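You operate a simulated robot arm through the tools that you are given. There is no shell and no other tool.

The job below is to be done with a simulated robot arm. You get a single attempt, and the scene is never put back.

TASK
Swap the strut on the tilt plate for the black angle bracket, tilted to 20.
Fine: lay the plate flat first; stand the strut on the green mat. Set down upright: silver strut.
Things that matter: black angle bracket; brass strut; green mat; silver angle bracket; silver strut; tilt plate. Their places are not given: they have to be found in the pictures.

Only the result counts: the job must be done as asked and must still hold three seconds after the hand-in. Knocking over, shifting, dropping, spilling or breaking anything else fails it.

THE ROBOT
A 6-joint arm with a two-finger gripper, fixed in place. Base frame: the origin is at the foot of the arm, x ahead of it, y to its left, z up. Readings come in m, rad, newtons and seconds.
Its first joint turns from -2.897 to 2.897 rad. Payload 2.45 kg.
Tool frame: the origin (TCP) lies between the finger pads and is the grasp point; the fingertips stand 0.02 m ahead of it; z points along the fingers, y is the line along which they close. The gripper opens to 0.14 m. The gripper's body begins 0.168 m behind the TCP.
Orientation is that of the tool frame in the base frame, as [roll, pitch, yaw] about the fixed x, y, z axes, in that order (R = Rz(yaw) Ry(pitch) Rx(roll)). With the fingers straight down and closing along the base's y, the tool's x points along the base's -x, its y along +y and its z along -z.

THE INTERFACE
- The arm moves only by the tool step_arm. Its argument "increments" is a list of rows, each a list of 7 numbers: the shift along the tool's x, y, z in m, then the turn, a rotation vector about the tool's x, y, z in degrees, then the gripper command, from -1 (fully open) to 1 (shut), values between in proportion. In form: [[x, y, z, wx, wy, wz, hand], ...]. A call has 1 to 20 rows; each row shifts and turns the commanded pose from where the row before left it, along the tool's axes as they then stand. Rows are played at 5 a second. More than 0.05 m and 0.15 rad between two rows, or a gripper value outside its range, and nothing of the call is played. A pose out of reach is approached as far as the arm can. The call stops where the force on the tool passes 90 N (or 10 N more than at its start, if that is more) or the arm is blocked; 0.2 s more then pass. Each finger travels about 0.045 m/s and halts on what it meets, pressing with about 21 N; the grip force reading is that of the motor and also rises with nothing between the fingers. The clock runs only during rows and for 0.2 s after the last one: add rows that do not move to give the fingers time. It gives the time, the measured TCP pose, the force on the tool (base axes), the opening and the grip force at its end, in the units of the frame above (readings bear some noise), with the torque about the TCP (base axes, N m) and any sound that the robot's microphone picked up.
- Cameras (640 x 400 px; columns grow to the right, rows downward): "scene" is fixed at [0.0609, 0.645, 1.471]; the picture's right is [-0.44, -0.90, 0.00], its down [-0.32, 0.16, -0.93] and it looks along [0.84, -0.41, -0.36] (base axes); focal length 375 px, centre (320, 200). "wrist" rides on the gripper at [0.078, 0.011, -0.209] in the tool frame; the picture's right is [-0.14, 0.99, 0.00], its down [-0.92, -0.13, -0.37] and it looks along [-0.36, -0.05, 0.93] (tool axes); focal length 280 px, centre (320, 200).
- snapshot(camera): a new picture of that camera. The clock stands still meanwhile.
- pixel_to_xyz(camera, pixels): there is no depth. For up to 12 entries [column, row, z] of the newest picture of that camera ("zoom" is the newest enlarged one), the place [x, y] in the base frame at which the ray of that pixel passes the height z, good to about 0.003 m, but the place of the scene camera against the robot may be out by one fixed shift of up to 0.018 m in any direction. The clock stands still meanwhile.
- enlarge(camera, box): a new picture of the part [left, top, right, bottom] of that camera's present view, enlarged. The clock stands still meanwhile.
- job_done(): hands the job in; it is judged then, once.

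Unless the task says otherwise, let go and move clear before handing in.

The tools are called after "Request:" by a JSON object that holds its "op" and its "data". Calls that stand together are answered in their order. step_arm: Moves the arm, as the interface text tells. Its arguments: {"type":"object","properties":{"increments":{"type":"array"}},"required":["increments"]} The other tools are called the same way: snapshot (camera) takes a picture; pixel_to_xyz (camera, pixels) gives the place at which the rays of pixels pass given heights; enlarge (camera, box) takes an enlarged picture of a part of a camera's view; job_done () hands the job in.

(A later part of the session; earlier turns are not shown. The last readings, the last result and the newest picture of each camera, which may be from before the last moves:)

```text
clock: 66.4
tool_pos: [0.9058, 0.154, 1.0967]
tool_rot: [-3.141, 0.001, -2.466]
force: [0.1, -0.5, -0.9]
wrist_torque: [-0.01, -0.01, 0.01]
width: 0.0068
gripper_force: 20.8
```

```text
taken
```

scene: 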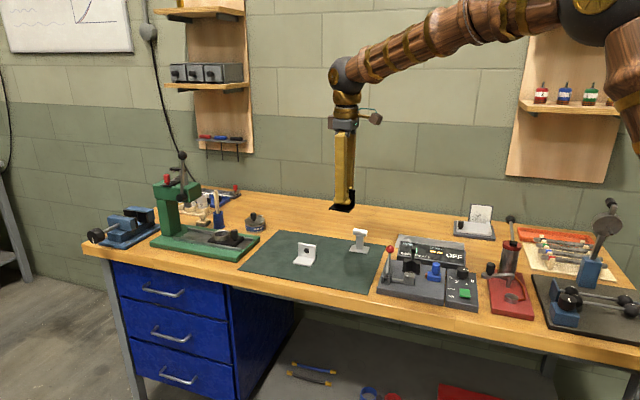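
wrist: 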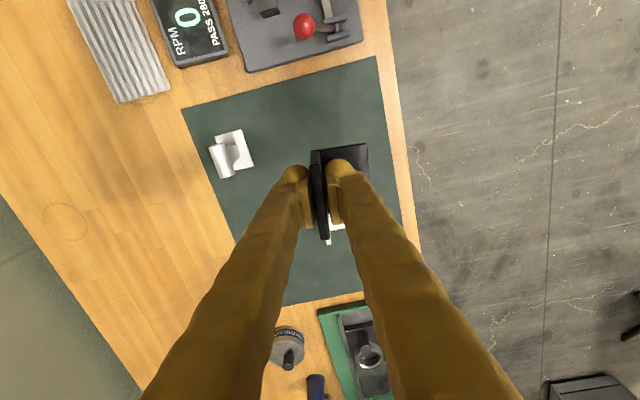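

The bracket is held firmly and the strut still stands on the mat. I'll turn 6.3° to match the plate's direction and carry the bracket back towards the tilt plate.

Request:
{"op": "step_arm", "data": {"increments": [[0, 0, 0, 0, 0, -3.1, 1], [0, 0, 0, 0, 0, -3.2, 1], [0.006, -0.0063, 0, 0, 0, 0, 1], [0.011, -0.0116, 0, 0, 0, 0, 1], [0.0155, -0.0163, 0, 0, 0, 0, 1], [0.0155, -0.0163, 0, 0, 0, 0, 1], [0.0155, -0.0163, 0, 0, 0, 0, 1], [0.0155, -0.0163, 0, 0, 0, 0, 1], [0.0155, -0.0163, 0, 0, 0, 0, 1], [0.0155, -0.0163, 0, 0, 0, 0, 1], [0.0155, -0.0163, 0, 0, 0, 0, 1], [0.0155, -0.0163, 0, 0, 0, 0, 1], [0.0155, -0.0163, 0, 0, 0, 0, 1], [0.0155, -0.0163, 0, 0, 0, 0, 1], [0.0155, -0.0163, 0, 0, 0, 0, 1], [0.0155, -0.0163, 0, 0, 0, 0, 1], [0.0155, -0.0163, 0, 0, 0, 0, 1], [0.0155, -0.0163, 0, 0, 0, 0, 1], [0.011, -0.0116, 0, 0, 0, 0, 1], [0.005, -0.0053, 0, 0, 0, 0, 1]]}}

Request:
{"op": "snapshot", "data": {"camera": "wrist"}}

```text
clock: 70.6
tool_pos: [0.9155, -0.2093, 1.0964]
tool_rot: [-3.141, 0.0, -2.356]
force: [-0.5, 1.1, -1.4]
wrist_torque: [-0.01, -0.04, 0.0]
width: 0.0068
gripper_force: 21.1
```

```text
taken
```

wrist: 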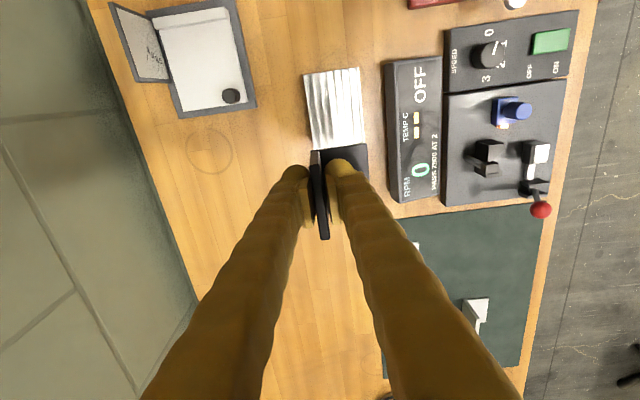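

The empty flat plate is visible at wrist (195,60). I'll enlarge it to recheck its layout before placing.

Request:
{"op": "enlarge", "data": {"camera": "wrist", "box": [100, 0, 260, 120]}}

```text
3.33 times, centred on (180, 60) of wrist
```

zoom: 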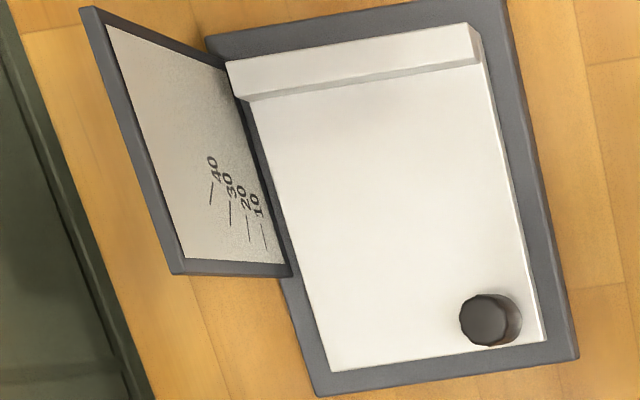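

Request:
{"op": "pixel_to_xyz", "data": {"camera": "zoom", "pixels": [[246, 102, 0.88], [484, 66, 0.88], [329, 371, 0.88], [543, 340, 0.88], [226, 62, 0.893], [468, 22, 0.893], [486, 318, 0.91], [290, 275, 0.875], [173, 273, 0.95], [577, 356, 0.87], [320, 395, 0.87], [207, 38, 0.87]]}}

```text
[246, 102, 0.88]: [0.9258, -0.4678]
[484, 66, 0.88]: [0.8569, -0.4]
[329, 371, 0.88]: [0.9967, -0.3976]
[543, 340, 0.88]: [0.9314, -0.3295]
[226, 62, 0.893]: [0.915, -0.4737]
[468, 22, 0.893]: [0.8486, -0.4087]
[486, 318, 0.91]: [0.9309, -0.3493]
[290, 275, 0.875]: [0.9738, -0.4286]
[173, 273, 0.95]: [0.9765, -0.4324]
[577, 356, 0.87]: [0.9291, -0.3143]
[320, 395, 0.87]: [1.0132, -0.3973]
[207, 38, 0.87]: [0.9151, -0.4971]
```

The lip's inner face is at u≈0.3235, the panel at w≈0.99, and the knob at (0.931,-0.349). I'll bring the bracket over its target (0.9216,-0.4191) and check from above.

Request:
{"op": "step_arm", "data": {"increments": [[0.006, -0.0064, 0, 0, 0, 0, 1], [0.012, -0.0127, 0, 0, 0, 0, 1], [0.016, -0.017, 0, 0, 0, 0, 1], [0.016, -0.017, 0, 0, 0, 0, 1], [0.016, -0.017, 0, 0, 0, 0, 1], [0.016, -0.017, 0, 0, 0, 0, 1], [0.016, -0.017, 0, 0, 0, 0, 1], [0.016, -0.017, 0, 0, 0, 0, 1], [0.015, -0.016, 0, 0, 0, 0, 1], [0.01, -0.0106, 0, 0, 0, 0, 1], [0.005, -0.0056, 0, 0, 0, 0, 1], [0, 0, 0, 0, 0, 0, 1]]}}

Request:
{"op": "snapshot", "data": {"camera": "wrist"}}

Request:
{"op": "enlarge", "data": {"camera": "scene", "box": [430, 160, 530, 250]}}

```text
clock: 72.9
tool_pos: [0.9264, -0.4034, 1.099]
tool_rot: [-3.14, 0.005, -2.349]
force: [11.4, 13.5, 5.3]
wrist_torque: [-3.33, 2.75, -0.26]
width: 0.0068
gripper_force: 20.9
stopped in row 11: the force on the tool passed its limit at 124 N (the readings are from after the stop); the commanded pose is now the measured one
```

```text
taken
```

wrist: 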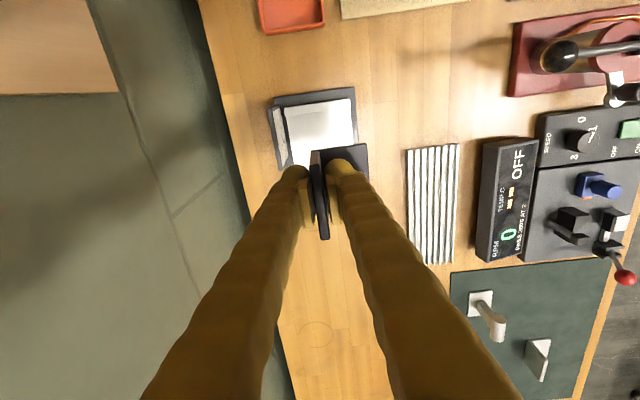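

```text
4.44 times, centred on (480, 205) of scene
```

zoom: 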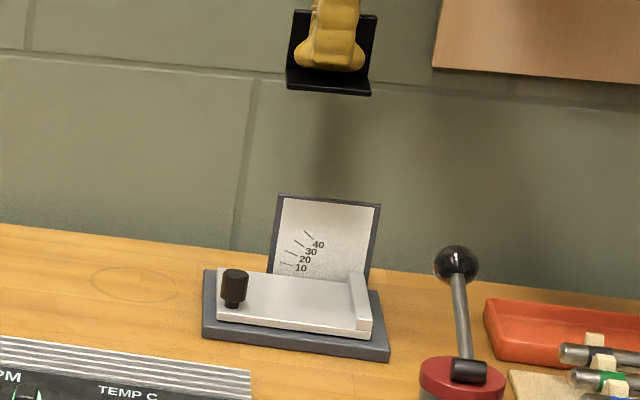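

The arm was stopped by a 124 N contact while moving towards -u/+w, most likely the gripper or its camera touching the wall shelf near z≈1.3. I'll look at the scene before moving anything.

Request:
{"op": "snapshot", "data": {"camera": "scene"}}

Request:
{"op": "enlarge", "data": {"camera": "scene", "box": [470, 60, 640, 190]}}

```text
taken
```

scene: 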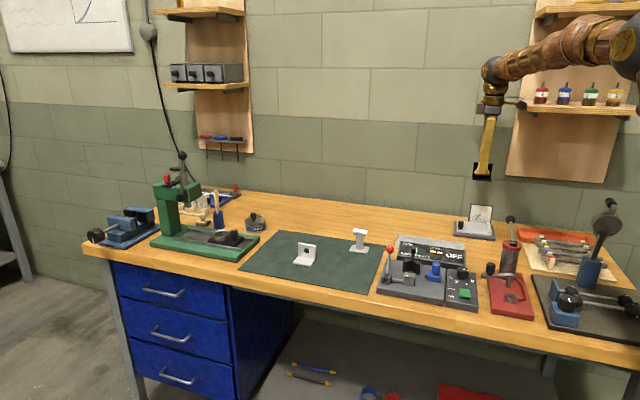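

```text
3.08 times, centred on (555, 125) of scene
```

zoom: 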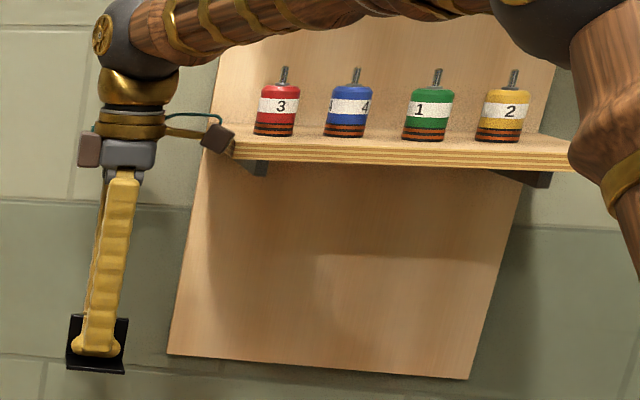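

The wrist camera touched the left end of the wall shelf (zoom (232,150)); the four jars on it look unmoved, and the bracket is still held. I'll back off towards +u, then come in lower so that the camera passes under the shelf.

Request:
{"op": "step_arm", "data": {"increments": [[-0.005, 0, 0, 0, 0, 0, 1], [-0.01, 0, 0, 0, 0, 0, 1], [-0.015, 0, 0, 0, 0, 0, 1], [-0.015, 0, 0, 0, 0, 0, 1], [0, 0, 0, 0, 0, 0, 1]]}}

Request:
{"op": "enlarge", "data": {"camera": "scene", "box": [470, 60, 640, 190]}}

Request:
{"op": "snapshot", "data": {"camera": "wrist"}}

```text
clock: 74.1
tool_pos: [0.9565, -0.3731, 1.0993]
tool_rot: [-3.139, 0.004, -2.351]
force: [-0.4, -0.4, -0.9]
wrist_torque: [0.02, 0.0, -0.02]
width: 0.0066
gripper_force: 21.1
```

```text
3.08 times, centred on (555, 125) of scene
```

zoom: 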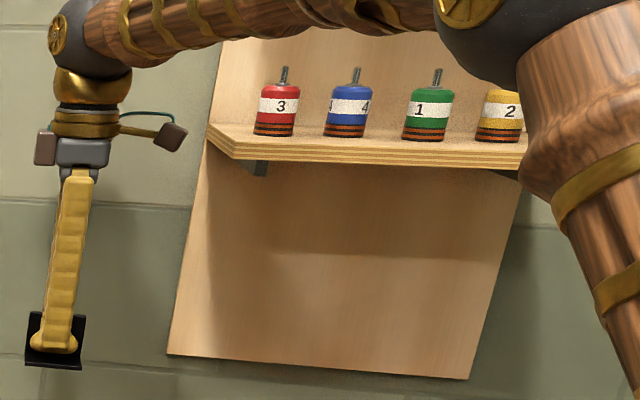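

```text
taken
```

wrist: 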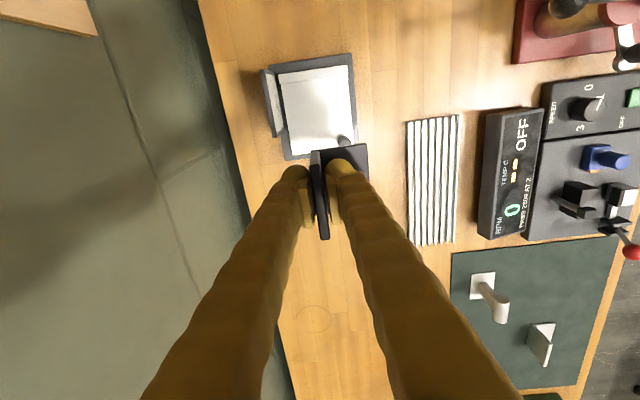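

Clear of the shelf, jars unmoved, bracket still in hand. I'll descend here to z≈0.99 first (camera then well under the shelf), then slide in over the plate.

Request:
{"op": "step_arm", "data": {"increments": [[0, 0, 0.008, 0, 0, 0, 1], [0, 0, 0.014, 0, 0, 0, 1], [0, 0, 0.016, 0, 0, 0, 1], [0, 0, 0.016, 0, 0, 0, 1], [0, 0, 0.016, 0, 0, 0, 1], [0, 0, 0.016, 0, 0, 0, 1], [0, 0, 0.014, 0, 0, 0, 1], [0, 0, 0.008, 0, 0, 0, 1], [0.004, -0.0005, 0, 0, 0, 0, 1], [0.008, -0.001, 0, 0, 0, 0, 1], [0.008, -0.001, 0, 0, 0, 0, 1], [0.008, -0.001, 0, 0, 0, 0, 1], [0, 0, 0, 0, 0, 0, 1]]}}

Request:
{"op": "snapshot", "data": {"camera": "scene"}}

Request:
{"op": "enlarge", "data": {"camera": "scene", "box": [430, 80, 590, 250]}}

```text
clock: 76.9
tool_pos: [0.9401, -0.3941, 0.9915]
tool_rot: [-3.138, 0.003, -2.351]
force: [0.5, 1.1, -1.0]
wrist_torque: [0.0, 0.01, -0.02]
width: 0.0069
gripper_force: 21.3
```

```text
taken
```

scene: 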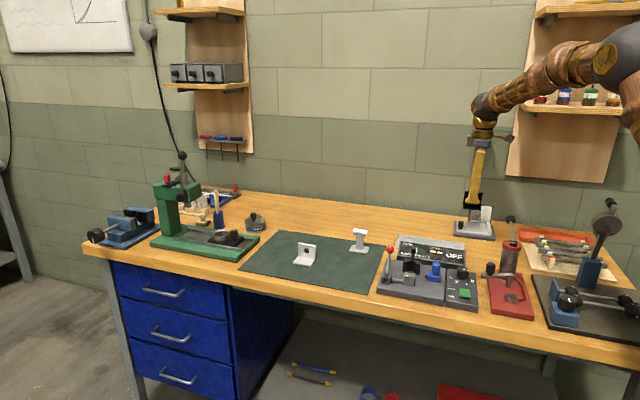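

```text
2.35 times, centred on (510, 165) of scene
```

zoom: 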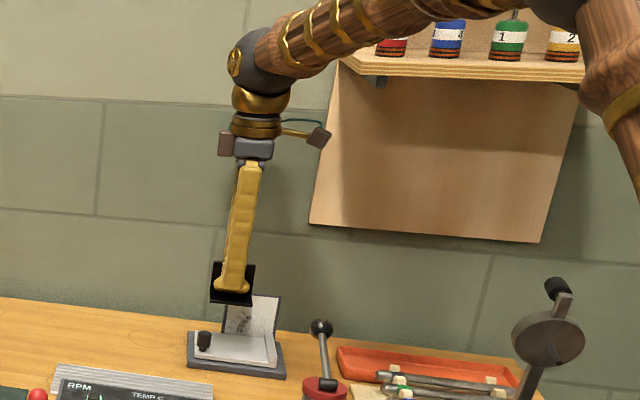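

The camera is well under the shelf now. Sliding the last 3 cm over the target spot, then checking alignment.

Request:
{"op": "step_arm", "data": {"increments": [[0.008, -0.0012, 0, 0, 0, 0, 1], [0.009, -0.0012, 0, 0, 0, 0, 1], [0.009, -0.0012, 0, 0, 0, 0, 1], [0.0048, -0.001, 0, 0, 0, 0, 1], [0, 0, 0.01, 0, 0, 0, 1], [0, 0, 0.012, 0, 0, 0, 1], [0, 0, 0.012, 0, 0, 0, 1], [0, 0, 0.008, 0, 0, 0, 1], [0, 0, 0, 0, 0, 0, 1]]}}

Request:
{"op": "snapshot", "data": {"camera": "wrist"}}

Request:
{"op": "enlarge", "data": {"camera": "wrist", "box": [240, 100, 400, 240]}}

Request:
{"op": "enlarge", "data": {"camera": "scene", "box": [430, 180, 520, 250]}}

```text
clock: 78.9
tool_pos: [0.9222, -0.4206, 0.9487]
tool_rot: [-3.14, 0.003, -2.35]
force: [-0.6, -0.2, -0.7]
wrist_torque: [0.02, 0.03, 0.01]
width: 0.0068
gripper_force: 21.7
```

```text
taken
```

wrist: 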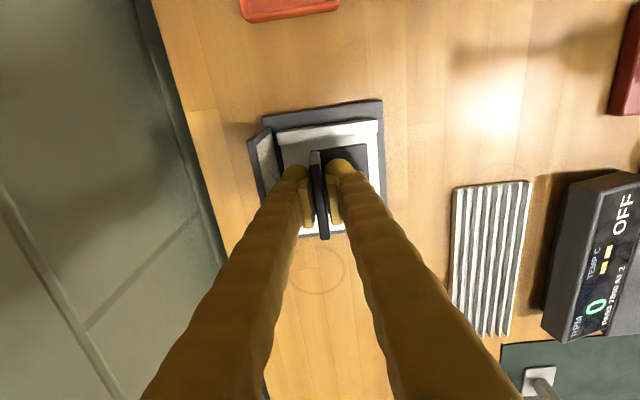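

```text
2.86 times, centred on (320, 170) of wrist
```

zoom: 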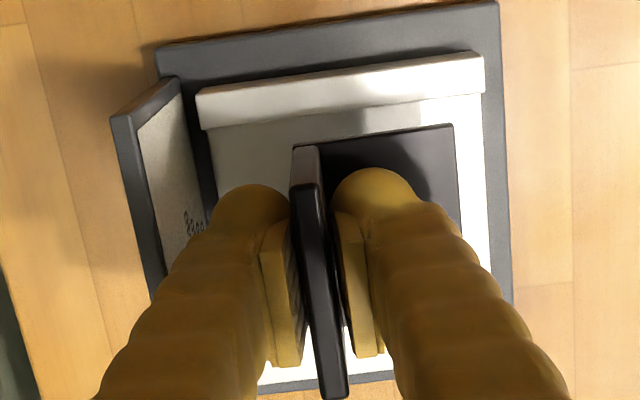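

```text
5.71 times, centred on (475, 215) of scene
```

zoom: 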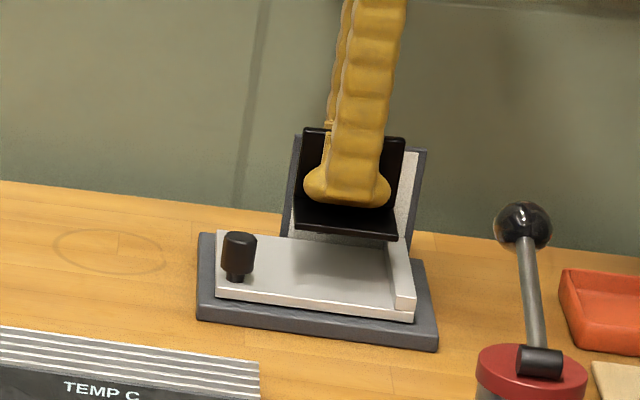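

The bracket is aligned above the plate with about 3 mm clearance to the lip, away from the panel and knob. Lowering in steps.

Request:
{"op": "step_arm", "data": {"increments": [[-0.001, 0, 0.008, 0, 0, 0, 1], [0, 0, 0.008, 0, 0, 0, 1], [0, 0, 0.006, 0, 0, 0, 1], [0, 0, 0.004, 0, 0, 0, 1], [0, 0, 0, 0, 0, 0, 1]]}}

Request:
{"op": "enlarge", "data": {"camera": "scene", "box": [430, 180, 520, 250]}}

Request:
{"op": "enlarge", "data": {"camera": "wrist", "box": [240, 100, 400, 240]}}

```text
clock: 80.1
tool_pos: [0.9227, -0.42, 0.9229]
tool_rot: [-3.141, 0.002, -2.35]
force: [0.0, -0.6, -1.1]
wrist_torque: [-0.01, -0.01, -0.02]
width: 0.0067
gripper_force: 21.3
```

```text
5.71 times, centred on (475, 215) of scene
```

zoom: 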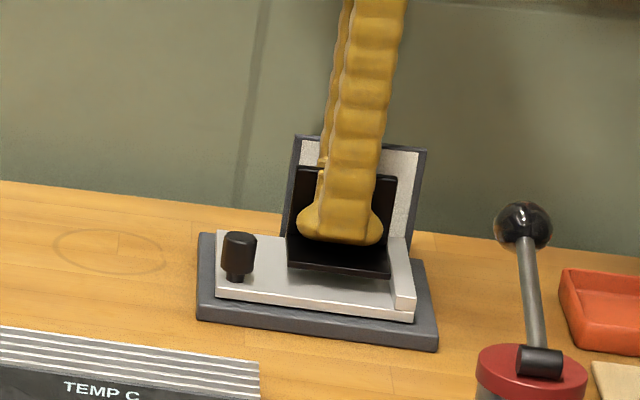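

```text
2.86 times, centred on (320, 170) of wrist
```

zoom: 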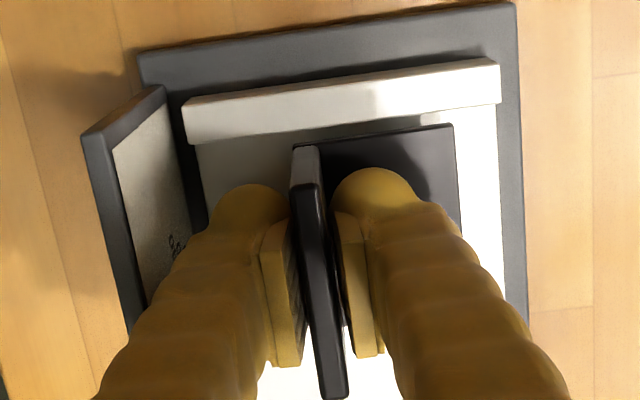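

Request:
{"op": "step_arm", "data": {"increments": [[0, 0, 0.003, 0, 0, 0, 1], [0, 0, 0.003, 0, 0, 0, 1], [0, 0, 0, 0, 0, 0, 1]]}}

Request:
{"op": "step_arm", "data": {"increments": [[0, 0, 0.002, 0, 0, 0, 1], [0, 0, 0, 0, 0, 0, 1]]}}

Request:
{"op": "step_arm", "data": {"increments": [[0, 0, 0.0015, 0, 0, 0, 1], [0, 0, 0, 0, 0, 0, 1]]}}

Request:
{"op": "enlarge", "data": {"camera": "scene", "box": [430, 180, 520, 250]}}

```text
clock: 80.9
tool_pos: [0.9221, -0.4183, 0.9174]
tool_rot: [-3.139, 0.003, -2.35]
force: [-1.3, -0.1, -0.4]
wrist_torque: [0.01, 0.03, 0.03]
width: 0.0068
gripper_force: 20.7
```

```text
clock: 81.5
tool_pos: [0.9224, -0.42, 0.9157]
tool_rot: [-3.14, 0.004, -2.351]
force: [1.3, 0.9, -0.7]
wrist_torque: [0.01, -0.01, 0.01]
width: 0.0067
gripper_force: 21.2
```

```text
clock: 82.1
tool_pos: [0.9222, -0.4187, 0.913]
tool_rot: [-3.14, 0.003, -2.35]
force: [-0.4, -0.2, -1.2]
wrist_torque: [-0.01, 0.0, -0.01]
width: 0.007
gripper_force: 21.0
```

```text
5.71 times, centred on (475, 215) of scene
```

zoom: 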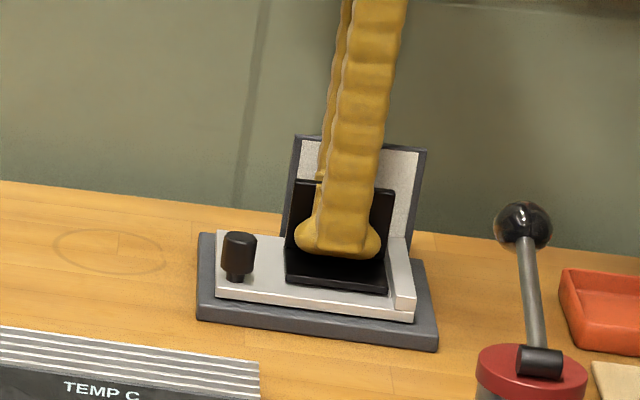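

Very close to the surface now; continuing in 1 mm steps until contact.

Request:
{"op": "step_arm", "data": {"increments": [[0, 0, 0.0012, 0, 0, 0, 1], [0, 0, 0, 0, 0, 0, 1]]}}

Request:
{"op": "step_arm", "data": {"increments": [[0, 0, 0.0012, 0, 0, 0, 1], [0, 0, 0, 0, 0, 0, 1]]}}

```text
clock: 82.7
tool_pos: [0.9217, -0.4197, 0.9119]
tool_rot: [-3.139, 0.004, -2.351]
force: [-0.4, -0.7, -1.5]
wrist_torque: [-0.01, -0.01, -0.03]
width: 0.0068
gripper_force: 21.1
```

```text
clock: 83.3
tool_pos: [0.9231, -0.4191, 0.9119]
tool_rot: [-3.139, 0.004, -2.353]
force: [-0.3, -0.5, -0.2]
wrist_torque: [-0.01, 0.01, -0.01]
width: 0.0069
gripper_force: 21.3
```

Request:
{"op": "step_arm", "data": {"increments": [[0, 0, 0.0012, 0, 0, 0, 1], [0, 0, 0, 0, 0, 0, 1]]}}

Request:
{"op": "step_arm", "data": {"increments": [[0, 0, 0.001, 0, 0, 0, 1], [0, 0, 0, 0, 0, 0, 1]]}}

Request:
{"op": "enlarge", "data": {"camera": "scene", "box": [445, 195, 505, 245]}}

```text
clock: 83.9
tool_pos: [0.9226, -0.4188, 0.9103]
tool_rot: [-3.139, 0.005, -2.351]
force: [0.2, -1.3, 2.5]
wrist_torque: [-0.05, 0.1, 0.01]
width: 0.0069
gripper_force: 21.1
```

```text
clock: 84.5
tool_pos: [0.9232, -0.4194, 0.9101]
tool_rot: [-3.141, 0.004, -2.352]
force: [-0.1, 1.2, 14.2]
wrist_torque: [-0.15, 0.12, -0.04]
width: 0.007
gripper_force: 20.6
```

```text
8.00 times, centred on (475, 220) of scene
```

zoom: 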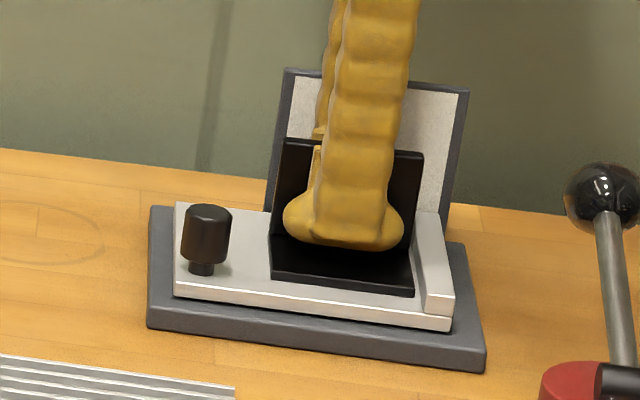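

The bracket rests flat on the plate (14 N contact). I'll ease off, open just enough (0.03 m, keeping clear of the panel), and rise slowly.

Request:
{"op": "step_arm", "data": {"increments": [[0, 0, -0.001, 0, 0, 0, 1], [0, 0, 0, 0, 0, 0, 0.8], [0, 0, 0, 0, 0, 0, 0.6], [0, 0, 0, 0, 0, 0, 0.57], [0, 0, 0, 0, 0, 0, 0.57], [0, 0, 0, 0, 0, 0, 0.57]]}}

Request:
{"op": "enlarge", "data": {"camera": "wrist", "box": [240, 100, 400, 240]}}

Request:
{"op": "enlarge", "data": {"camera": "scene", "box": [445, 195, 505, 245]}}

```text
clock: 85.9
tool_pos: [0.9221, -0.4186, 0.9105]
tool_rot: [-3.139, 0.001, -2.35]
force: [0.3, -0.7, 0.1]
wrist_torque: [0.02, 0.01, -0.01]
width: 0.03
gripper_force: 0.0
```

```text
2.86 times, centred on (320, 170) of wrist
```

zoom: 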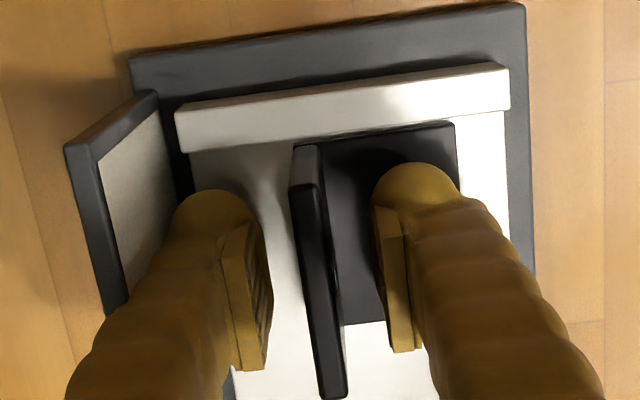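

```text
8.00 times, centred on (475, 220) of scene
```

zoom: 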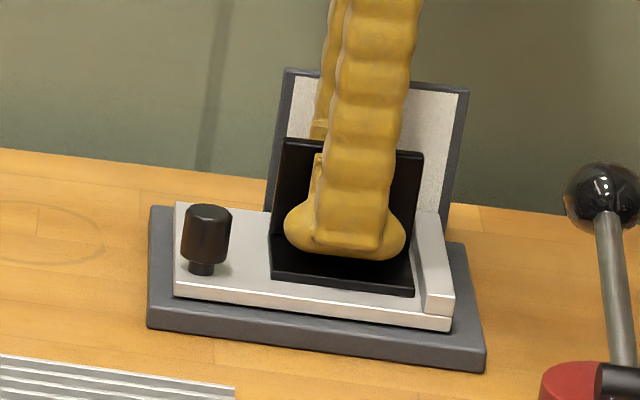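

Released; the bracket stands on its own. Rising straight up to z≈0.99 (staying below the shelf), then moving over the knob at (0.931,-0.349).

Request:
{"op": "step_arm", "data": {"increments": [[0, 0, -0.005, 0, 0, 0, 0.57], [0, 0, -0.01, 0, 0, 0, 0.57], [0, 0, -0.02, 0, 0, 0, 0.57], [0, 0, -0.025, 0, 0, 0, 0.57], [0, 0, -0.02, 0, 0, 0, 0.57], [0, 0, 0, 0, 0, 0, 0.57]]}}

Request:
{"op": "snapshot", "data": {"camera": "wrist"}}

Request:
{"op": "enlarge", "data": {"camera": "scene", "box": [445, 195, 505, 245]}}

```text
clock: 87.3
tool_pos: [0.9233, -0.4196, 0.9908]
tool_rot: [-3.142, 0.004, -2.353]
force: [-0.6, 0.2, 0.4]
wrist_torque: [-0.02, 0.02, -0.01]
width: 0.0299
gripper_force: 0.0
```

```text
taken
```

wrist: 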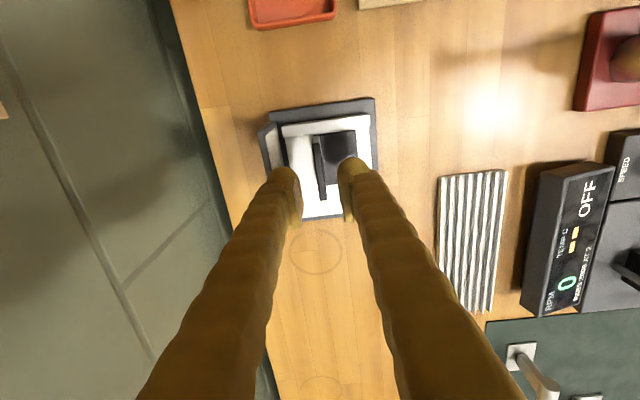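

```text
8.00 times, centred on (475, 220) of scene
```

zoom: 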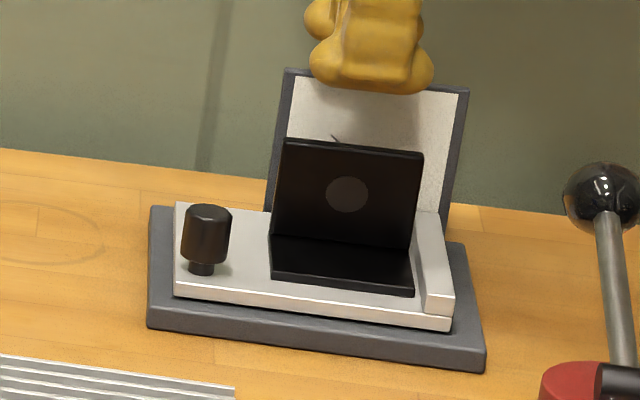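

The bracket stands flat on the plate beside the lip. Now over the knob, with the opening set to about 0.036 m.

Request:
{"op": "step_arm", "data": {"increments": [[-0.02, 0.016, 0, 0, 0, 0, 0.486], [-0.02, 0.016, 0, 0, 0, 0, 0.486], [-0.0162, 0.0125, 0, 0, 0, 0, 0.486], [0, 0, 0, 0, 0, 0, 0.486]]}}

Request:
{"op": "snapshot", "data": {"camera": "wrist"}}

Request:
{"op": "enlarge", "data": {"camera": "wrist", "box": [240, 80, 400, 220]}}

Request:
{"op": "enlarge", "data": {"camera": "scene", "box": [430, 180, 520, 250]}}

```text
clock: 88.3
tool_pos: [0.9308, -0.3482, 0.9896]
tool_rot: [-3.141, 0.003, -2.349]
force: [1.0, -0.9, 0.0]
wrist_torque: [-0.01, 0.02, 0.01]
width: 0.0359
gripper_force: 0.1
```

```text
taken
```

wrist: 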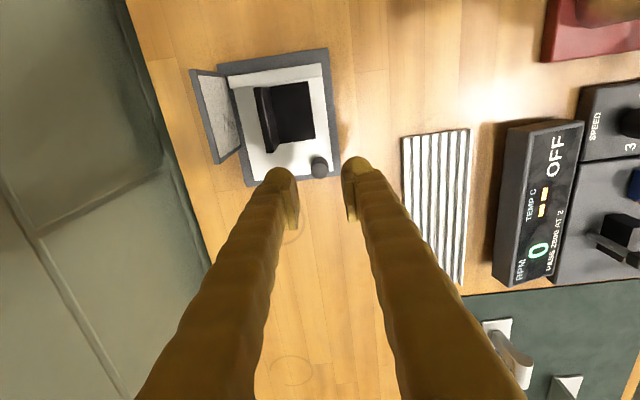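

```text
2.86 times, centred on (320, 150) of wrist
```

zoom: 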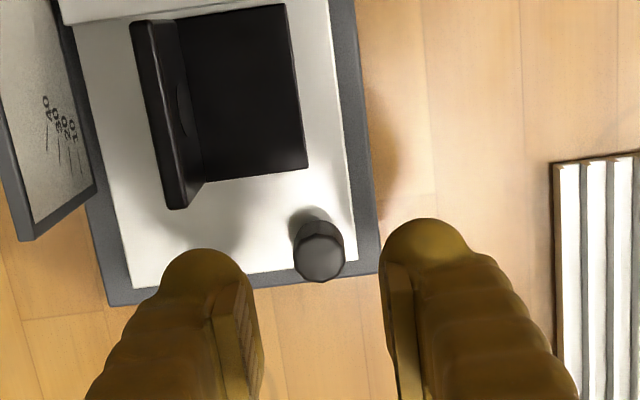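

```text
5.71 times, centred on (475, 215) of scene
```

zoom: 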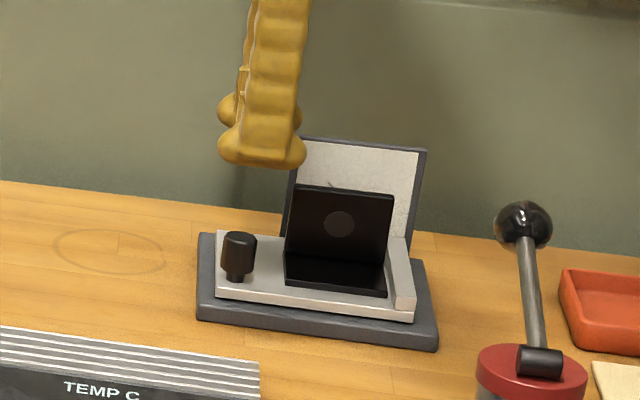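

Request:
{"op": "pixel_to_xyz", "data": {"camera": "wrist", "pixels": [[320, 168.2, 0.91], [320, 168.2, 0.905], [311.5, 170, 0.91], [328.5, 167, 0.91], [310, 138.5, 0.889], [296.5, 146, 0.889]]}}

```text
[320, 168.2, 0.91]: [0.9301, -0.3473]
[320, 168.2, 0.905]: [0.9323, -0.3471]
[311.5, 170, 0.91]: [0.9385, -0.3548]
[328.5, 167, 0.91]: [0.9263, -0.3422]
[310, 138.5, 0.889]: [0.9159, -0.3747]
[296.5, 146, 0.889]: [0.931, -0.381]
```

The knob is centred under the TCP at (0.931,-0.347), and the bracket's near edge is clear of the fingers. Descending to z≈0.912.

Request:
{"op": "step_arm", "data": {"increments": [[0, 0, 0.025, 0, 0, 0, 0.486], [0, 0, 0.025, 0, 0, 0, 0.486], [0, 0, 0.018, 0, 0, 0, 0.486], [0, 0, 0.005, 0, 0, 0, 0.486], [0, 0, 0.004, 0, 0, 0, 0.486], [0, 0, 0, 0, 0, 0, 0.486]]}}

Request:
{"op": "enlarge", "data": {"camera": "wrist", "box": [240, 80, 400, 240]}}

Request:
{"op": "enlarge", "data": {"camera": "scene", "box": [430, 180, 520, 250]}}

```text
clock: 89.7
tool_pos: [0.9304, -0.3477, 0.9134]
tool_rot: [-3.139, 0.004, -2.351]
force: [0.1, -0.7, -0.6]
wrist_torque: [-0.01, 0.01, -0.03]
width: 0.0363
gripper_force: 0.1
```

```text
2.50 times, centred on (320, 160) of wrist
```

zoom: 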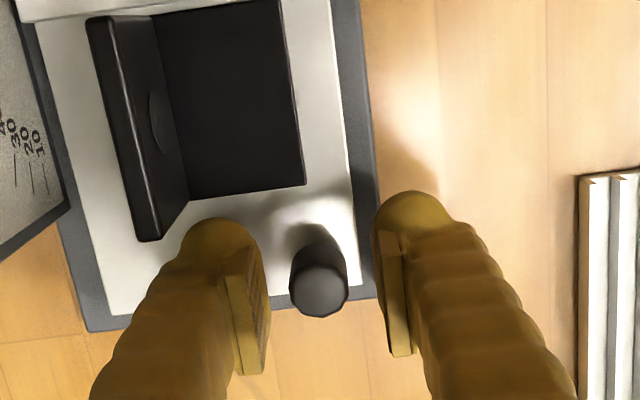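

```text
5.71 times, centred on (475, 215) of scene
```

zoom: 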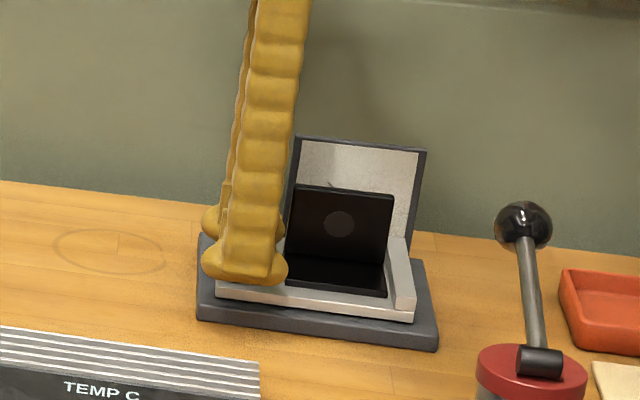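

The knob is centred between the pads and clear of the bracket. Closing on it.

Request:
{"op": "step_arm", "data": {"increments": [[0, 0, 0, 0, 0, 0, 0.65], [0, 0, 0, 0, 0, 0, 0.75], [0, 0, 0, 0, 0, 0, 1], [0, 0, 0, 0, 0, 0, 1], [0, 0, 0, 0, 0, 0, 1]]}}

Request:
{"op": "enlarge", "data": {"camera": "scene", "box": [445, 195, 505, 245]}}

```text
clock: 90.9
tool_pos: [0.9312, -0.3489, 0.9123]
tool_rot: [-3.14, 0.003, -2.35]
force: [15.9, -12.7, -3.0]
wrist_torque: [0.09, -0.41, -0.07]
width: 0.0184
gripper_force: 43.4
```

```text
8.00 times, centred on (475, 220) of scene
```

zoom: 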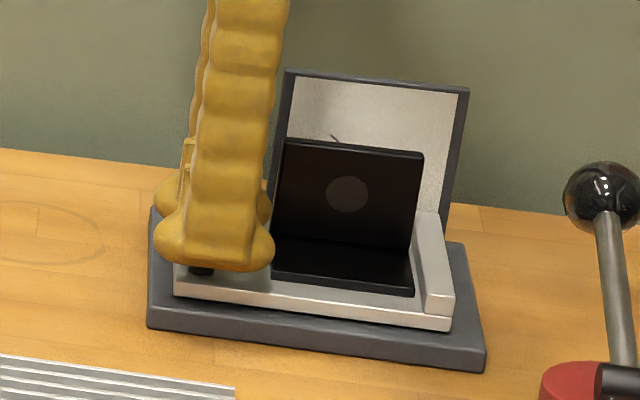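

Gripped (0.0184 m), but the knob pushes the tool towards +w with about 20 N, so I'm about a millimetre off centre. I'll shift slightly to relieve that.

Request:
{"op": "step_arm", "data": {"increments": [[0, -0.0006, 0, 0, 0, 0, 1], [0, 0, 0, 0, 0, 0, 1]]}}

```text
clock: 91.5
tool_pos: [0.9305, -0.3481, 0.9131]
tool_rot: [-3.14, 0.002, -2.352]
force: [11.5, -10.9, 0.4]
wrist_torque: [-0.18, -0.07, -0.02]
width: 0.0184
gripper_force: 43.8
```

Request:
{"op": "step_arm", "data": {"increments": [[0, -0.0012, 0, 0, 0, 0, 1], [0, 0, 0, 0, 0, 0, 1]]}}

```text
clock: 92.1
tool_pos: [0.9313, -0.3479, 0.9135]
tool_rot: [3.141, 0.003, -2.351]
force: [-6.0, 7.9, 1.1]
wrist_torque: [-0.04, 0.19, -0.01]
width: 0.0186
gripper_force: 43.7
```

Slightly overshot; correcting by half a millimetre and lifting the first ~5° along the arc.

Request:
{"op": "step_arm", "data": {"increments": [[0, 0.0005, 0, 0, 0, 0, 1], [0.0004, 0, -0.0015, 0, 0, 0, 1], [0.0006, 0, -0.0022, 0, 0, 0, 1], [0.0008, 0, -0.0026, 0, 0, 0, 1], [0.0009, 0, -0.0025, 0, 0, 0, 1], [0, 0, 0, 0, 0, 0, 1]]}}

Request:
{"op": "enlarge", "data": {"camera": "scene", "box": [445, 195, 505, 245]}}

```text
clock: 93.5
tool_pos: [0.9299, -0.3512, 0.9216]
tool_rot: [-3.14, 0.003, -2.35]
force: [-6.9, 13.1, -11.6]
wrist_torque: [0.9, -0.72, 0.02]
width: 0.0185
gripper_force: 43.7
```

```text
8.00 times, centred on (475, 220) of scene
```

zoom: 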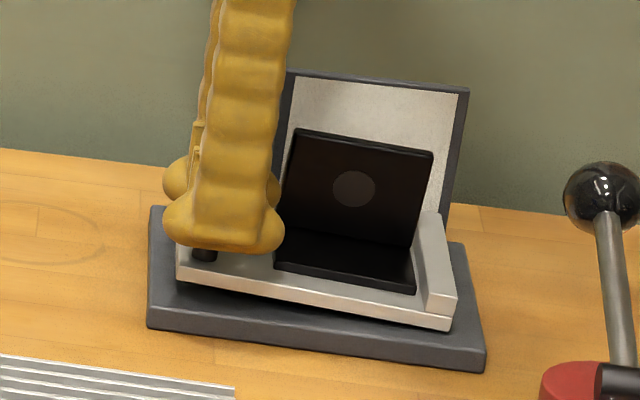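

The plate is following (about 5°), but the torque (≈1.15 N m about the hinge direction) shows the grip isn't pivoting freely. I'll lean the tool with the plate by about 5° and see the torque fall.

Request:
{"op": "step_arm", "data": {"increments": [[0.0005, 0, 0, 0, -2.5, 0, 1], [0.0005, 0, 0, 0, -2.5, 0, 1], [0, 0, 0, 0, 0, 0, 1]]}}

Request:
{"op": "enlarge", "data": {"camera": "scene", "box": [445, 195, 505, 245]}}

```text
clock: 94.3
tool_pos: [0.9279, -0.3513, 0.9222]
tool_rot: [-3.14, 0.09, -2.352]
force: [-20.7, 13.2, 11.3]
wrist_torque: [-0.7, 1.03, 0.09]
width: 0.0185
gripper_force: 43.8
```

```text
8.00 times, centred on (475, 220) of scene
```

zoom: 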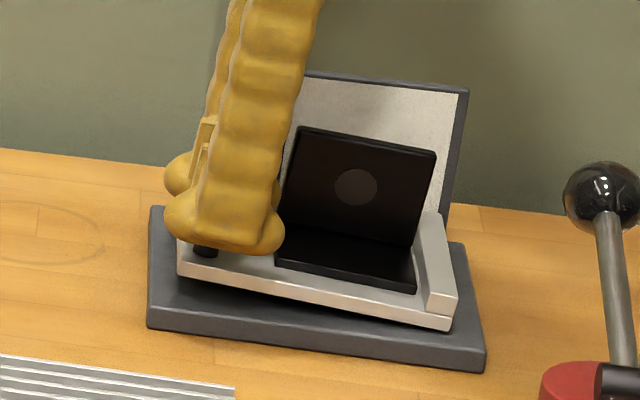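

By the picture the plate is at ≈5° now (front-edge slope 0.195 vs 0.119 flat). I'll continue along the arc, leaning the tool a little more with each step.

Request:
{"op": "step_arm", "data": {"increments": [[0.0007, 0, -0.0022, 0, -0.5, 0, 1], [0.0008, 0, -0.0022, 0, -0.5, 0, 1], [0.0008, 0, -0.0022, 0, -0.5, 0, 1], [0.0008, 0, -0.0022, 0, -0.5, 0, 1], [0, 0, 0, 0, 0, 0, 1]]}}

Request:
{"op": "enlarge", "data": {"camera": "scene", "box": [445, 195, 505, 245]}}

```text
clock: 95.5
tool_pos: [0.9265, -0.3549, 0.9313]
tool_rot: [3.141, 0.126, -2.352]
force: [-4.2, 21.4, -7.8]
wrist_torque: [0.98, -0.74, 0.03]
width: 0.0184
gripper_force: 43.8
```

```text
8.00 times, centred on (475, 220) of scene
```

zoom: 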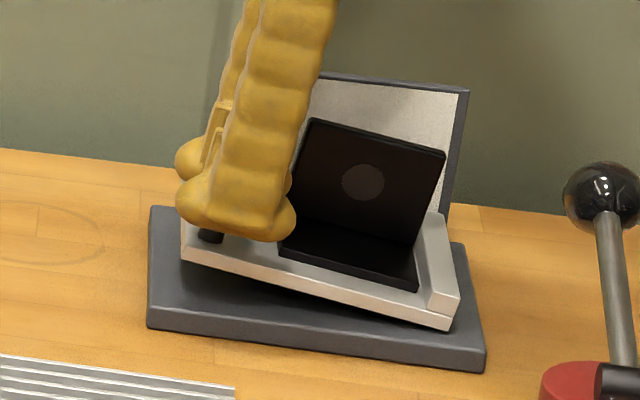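

About 9.3° now. There's some sideways load, so I'll trim that as I continue towards 15°.

Request:
{"op": "step_arm", "data": {"increments": [[0.0003, 0.0003, -0.0021, 0, -0.5, 0, 1], [0.0004, 0.0002, -0.0021, 0, -0.5, 0, 1], [0.0005, 0.0002, -0.0021, 0, -0.5, 0, 1], [0.0005, 0.0002, -0.0021, 0, -0.5, 0, 1], [0, 0, 0, 0, 0, 0, 1]]}}

Request:
{"op": "enlarge", "data": {"camera": "scene", "box": [445, 195, 505, 245]}}

```text
clock: 96.7
tool_pos: [0.9226, -0.3564, 0.9389]
tool_rot: [-3.14, 0.161, -2.351]
force: [-7.6, -12.7, -15.0]
wrist_torque: [0.31, -0.36, -0.05]
width: 0.0187
gripper_force: 44.1
```

```text
8.00 times, centred on (475, 220) of scene
```

zoom: 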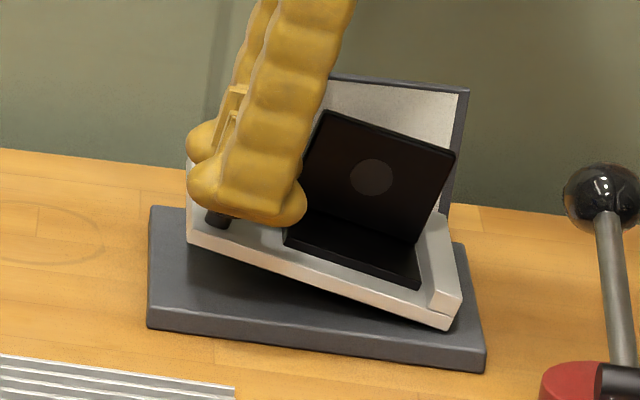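

About 13.4°. Bracket still seated. Continuing up with a bit more travel towards the hinge side.

Request:
{"op": "step_arm", "data": {"increments": [[0.0011, 0, -0.0022, 0, -0.5, 0, 1], [0.0011, 0, -0.0022, 0, -0.5, 0, 1], [0.0011, 0, -0.0022, 0, -0.5, 0, 1], [0, 0, 0, 0, 0, 0, 1]]}}

Request:
{"op": "enlarge", "data": {"camera": "scene", "box": [445, 195, 505, 245]}}

```text
clock: 97.7
tool_pos: [0.9216, -0.36, 0.9449]
tool_rot: [-3.141, 0.188, -2.352]
force: [9.7, -2.5, -9.1]
wrist_torque: [0.73, -0.83, 0.0]
width: 0.0185
gripper_force: 43.9
```

```text
8.00 times, centred on (475, 220) of scene
```

zoom: 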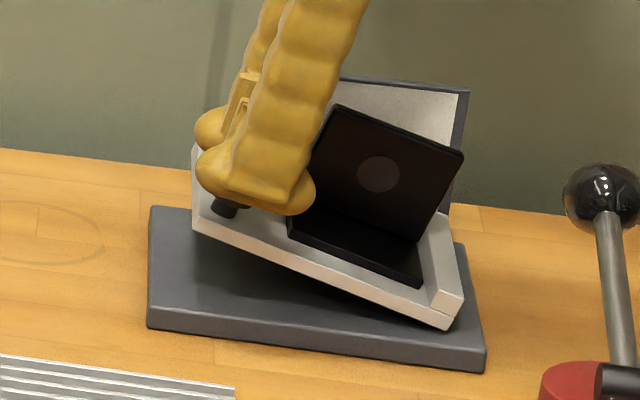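

About 16.3°. One more set of small steps, then I'll measure closely.

Request:
{"op": "step_arm", "data": {"increments": [[0.0008, 0, -0.002, 0, -0.5, 0, 1], [0.0008, 0, -0.002, 0, -0.5, 0, 1], [0.0008, 0, -0.002, 0, -0.5, 0, 1], [0, 0, 0, 0, 0, 0, 1]]}}

Request:
{"op": "enlarge", "data": {"camera": "scene", "box": [450, 205, 500, 245]}}

Request:
{"op": "snapshot", "data": {"camera": "wrist"}}

```text
clock: 98.7
tool_pos: [0.9192, -0.363, 0.9497]
tool_rot: [-3.14, 0.214, -2.351]
force: [18.1, -2.8, -6.7]
wrist_torque: [0.79, -0.92, -0.08]
width: 0.0184
gripper_force: 43.7
```

```text
10.00 times, centred on (475, 225) of scene
```

zoom: 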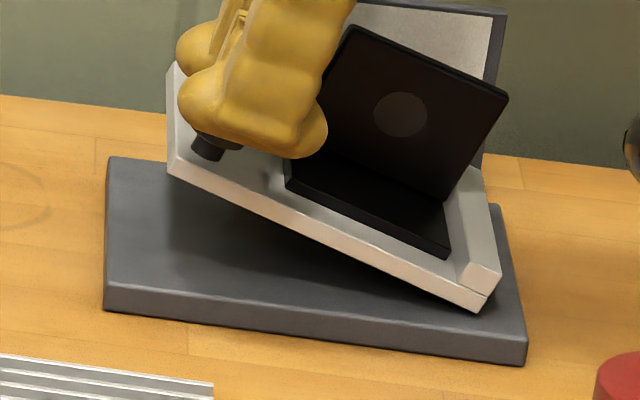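

```text
taken
```

wrist: 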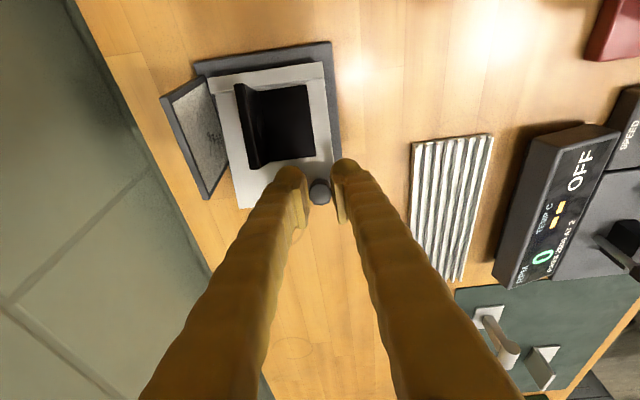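

The plate's front edge slope is now ≈0.438, giving about 19.1–19.4°. I'll check the protractor marks from the wrist camera too.

Request:
{"op": "enlarge", "data": {"camera": "wrist", "box": [150, 60, 250, 210]}}

Request:
{"op": "enlarge", "data": {"camera": "scene", "box": [452, 212, 497, 240]}}

```text
2.67 times, centred on (200, 135) of wrist
```

zoom: 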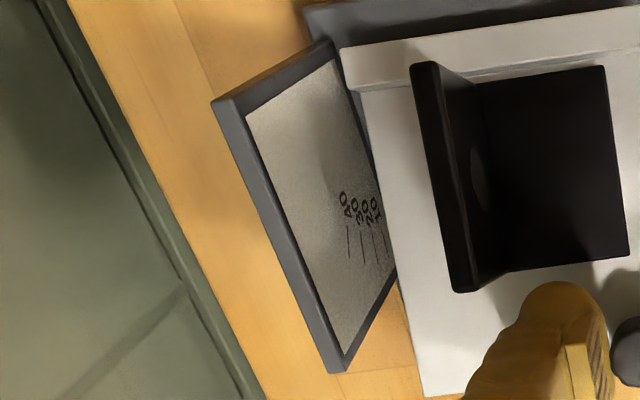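

```text
14.22 times, centred on (474, 226) of scene
```

zoom: 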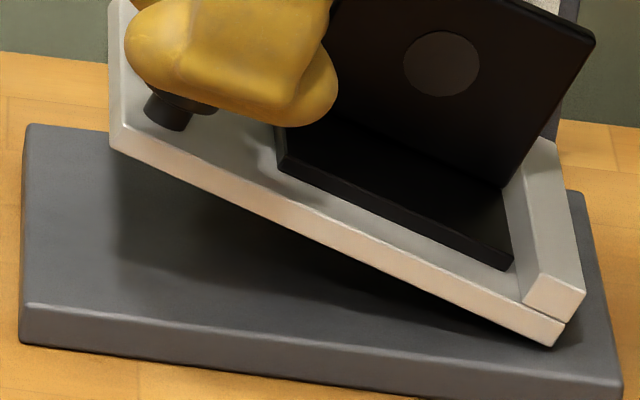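

To measure the tilt accurately I'll enlarge the plate's two bottom-front corners and the base's two top-front corners strongly.

Request:
{"op": "enlarge", "data": {"camera": "scene", "box": [449, 215, 469, 240]}}

Request:
{"op": "enlarge", "data": {"camera": "scene", "box": [481, 223, 501, 248]}}

```text
16.00 times, centred on (459, 228) of scene
```

zoom: 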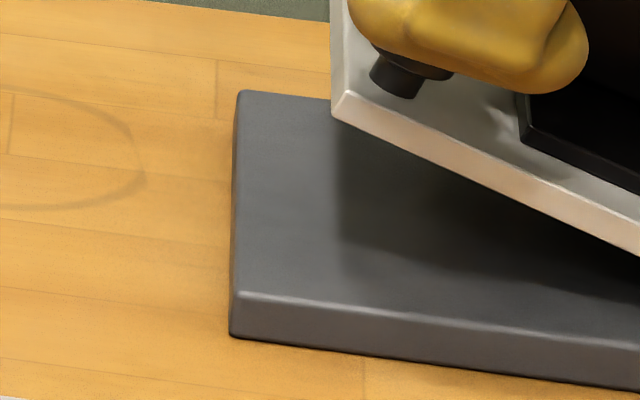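

```text
16.00 times, centred on (491, 236) of scene
```

zoom: 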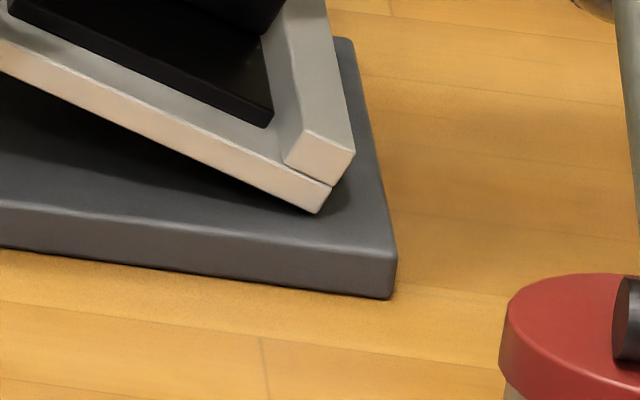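

The edges give about 19.3° (plate edge slope 0.447 against base 0.136). I'll raise a touch more (~0.7°) while easing the sideways loads.

Request:
{"op": "step_arm", "data": {"increments": [[-0.0006, -0.0006, -0.0012, 0, 0, 0, 1], [0, 0, 0, 0, 0, 0, 1], [0, 0, 0, 0, 0, 0, 1]]}}

Request:
{"op": "enlarge", "data": {"camera": "scene", "box": [449, 215, 469, 240]}}

Request:
{"op": "enlarge", "data": {"camera": "scene", "box": [481, 223, 501, 248]}}

```text
clock: 99.5
tool_pos: [0.9182, -0.362, 0.9503]
tool_rot: [3.141, 0.214, -2.351]
force: [2.4, -5.5, -14.6]
wrist_torque: [0.66, -0.67, -0.05]
width: 0.0185
gripper_force: 44.0
```

```text
16.00 times, centred on (459, 228) of scene
```

zoom: 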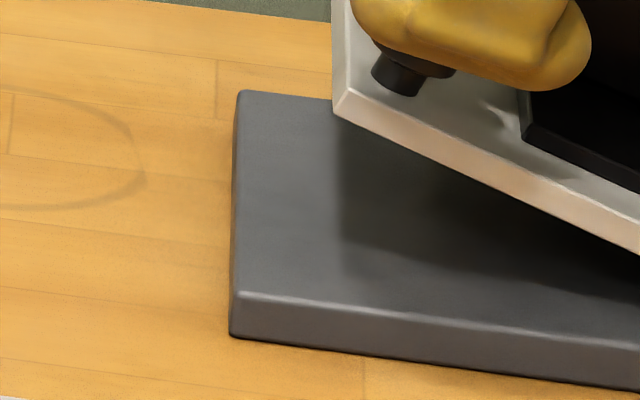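

```text
16.00 times, centred on (491, 236) of scene
```

zoom: 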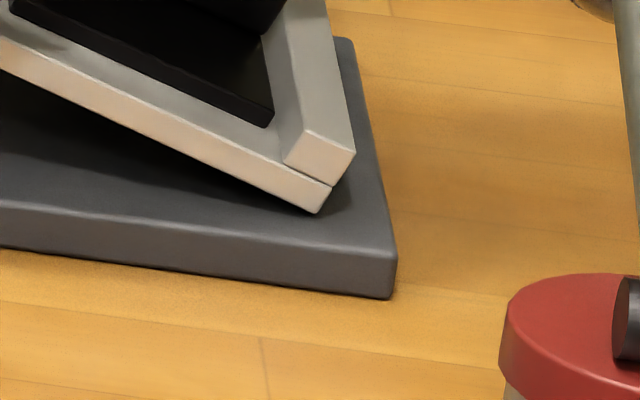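

Now about 19.6°. I'll open the fingers gently and see whether the plate holds.

Request:
{"op": "step_arm", "data": {"increments": [[0, 0, 0, 0, 0, 0, 0.7], [0, 0, 0, 0, 0, 0, 0.6], [0, 0, 0, 0, 0, 0, 0.52], [0, 0, 0, 0, 0, 0, 0.52], [0, 0, 0, 0, 0, 0, 0.52], [0, 0, 0, 0, 0, 0, 0.52]]}}

Request:
{"op": "enlarge", "data": {"camera": "scene", "box": [449, 215, 469, 240]}}

Request:
{"op": "enlarge", "data": {"camera": "scene", "box": [481, 223, 501, 248]}}

Request:
{"op": "enlarge", "data": {"camera": "scene", "box": [445, 195, 505, 245]}}

```text
clock: 100.9
tool_pos: [0.9189, -0.3614, 0.9516]
tool_rot: [-3.139, 0.213, -2.352]
force: [0.0, 0.5, 0.3]
wrist_torque: [0.02, 0.02, 0.0]
width: 0.0337
gripper_force: 0.1
```

```text
16.00 times, centred on (459, 228) of scene
```

zoom: 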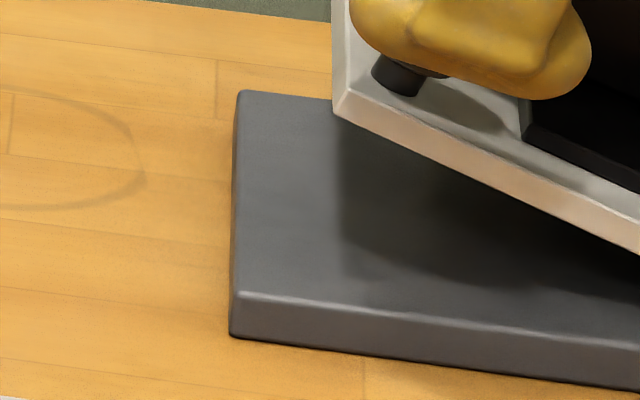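

```text
16.00 times, centred on (491, 236) of scene
```

zoom: 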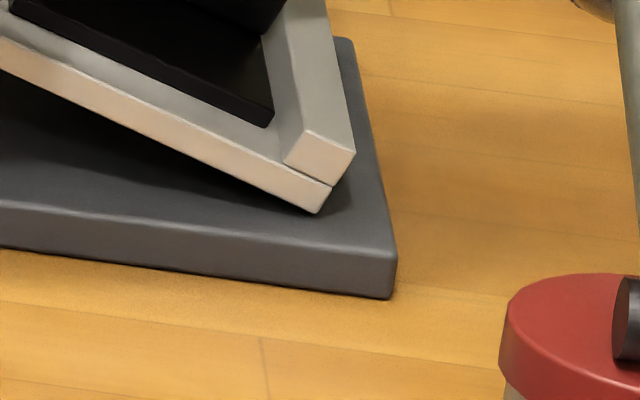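

```text
8.00 times, centred on (475, 220) of scene
```

zoom: 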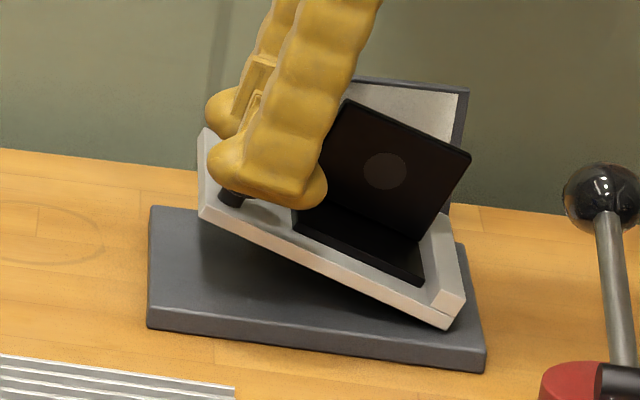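

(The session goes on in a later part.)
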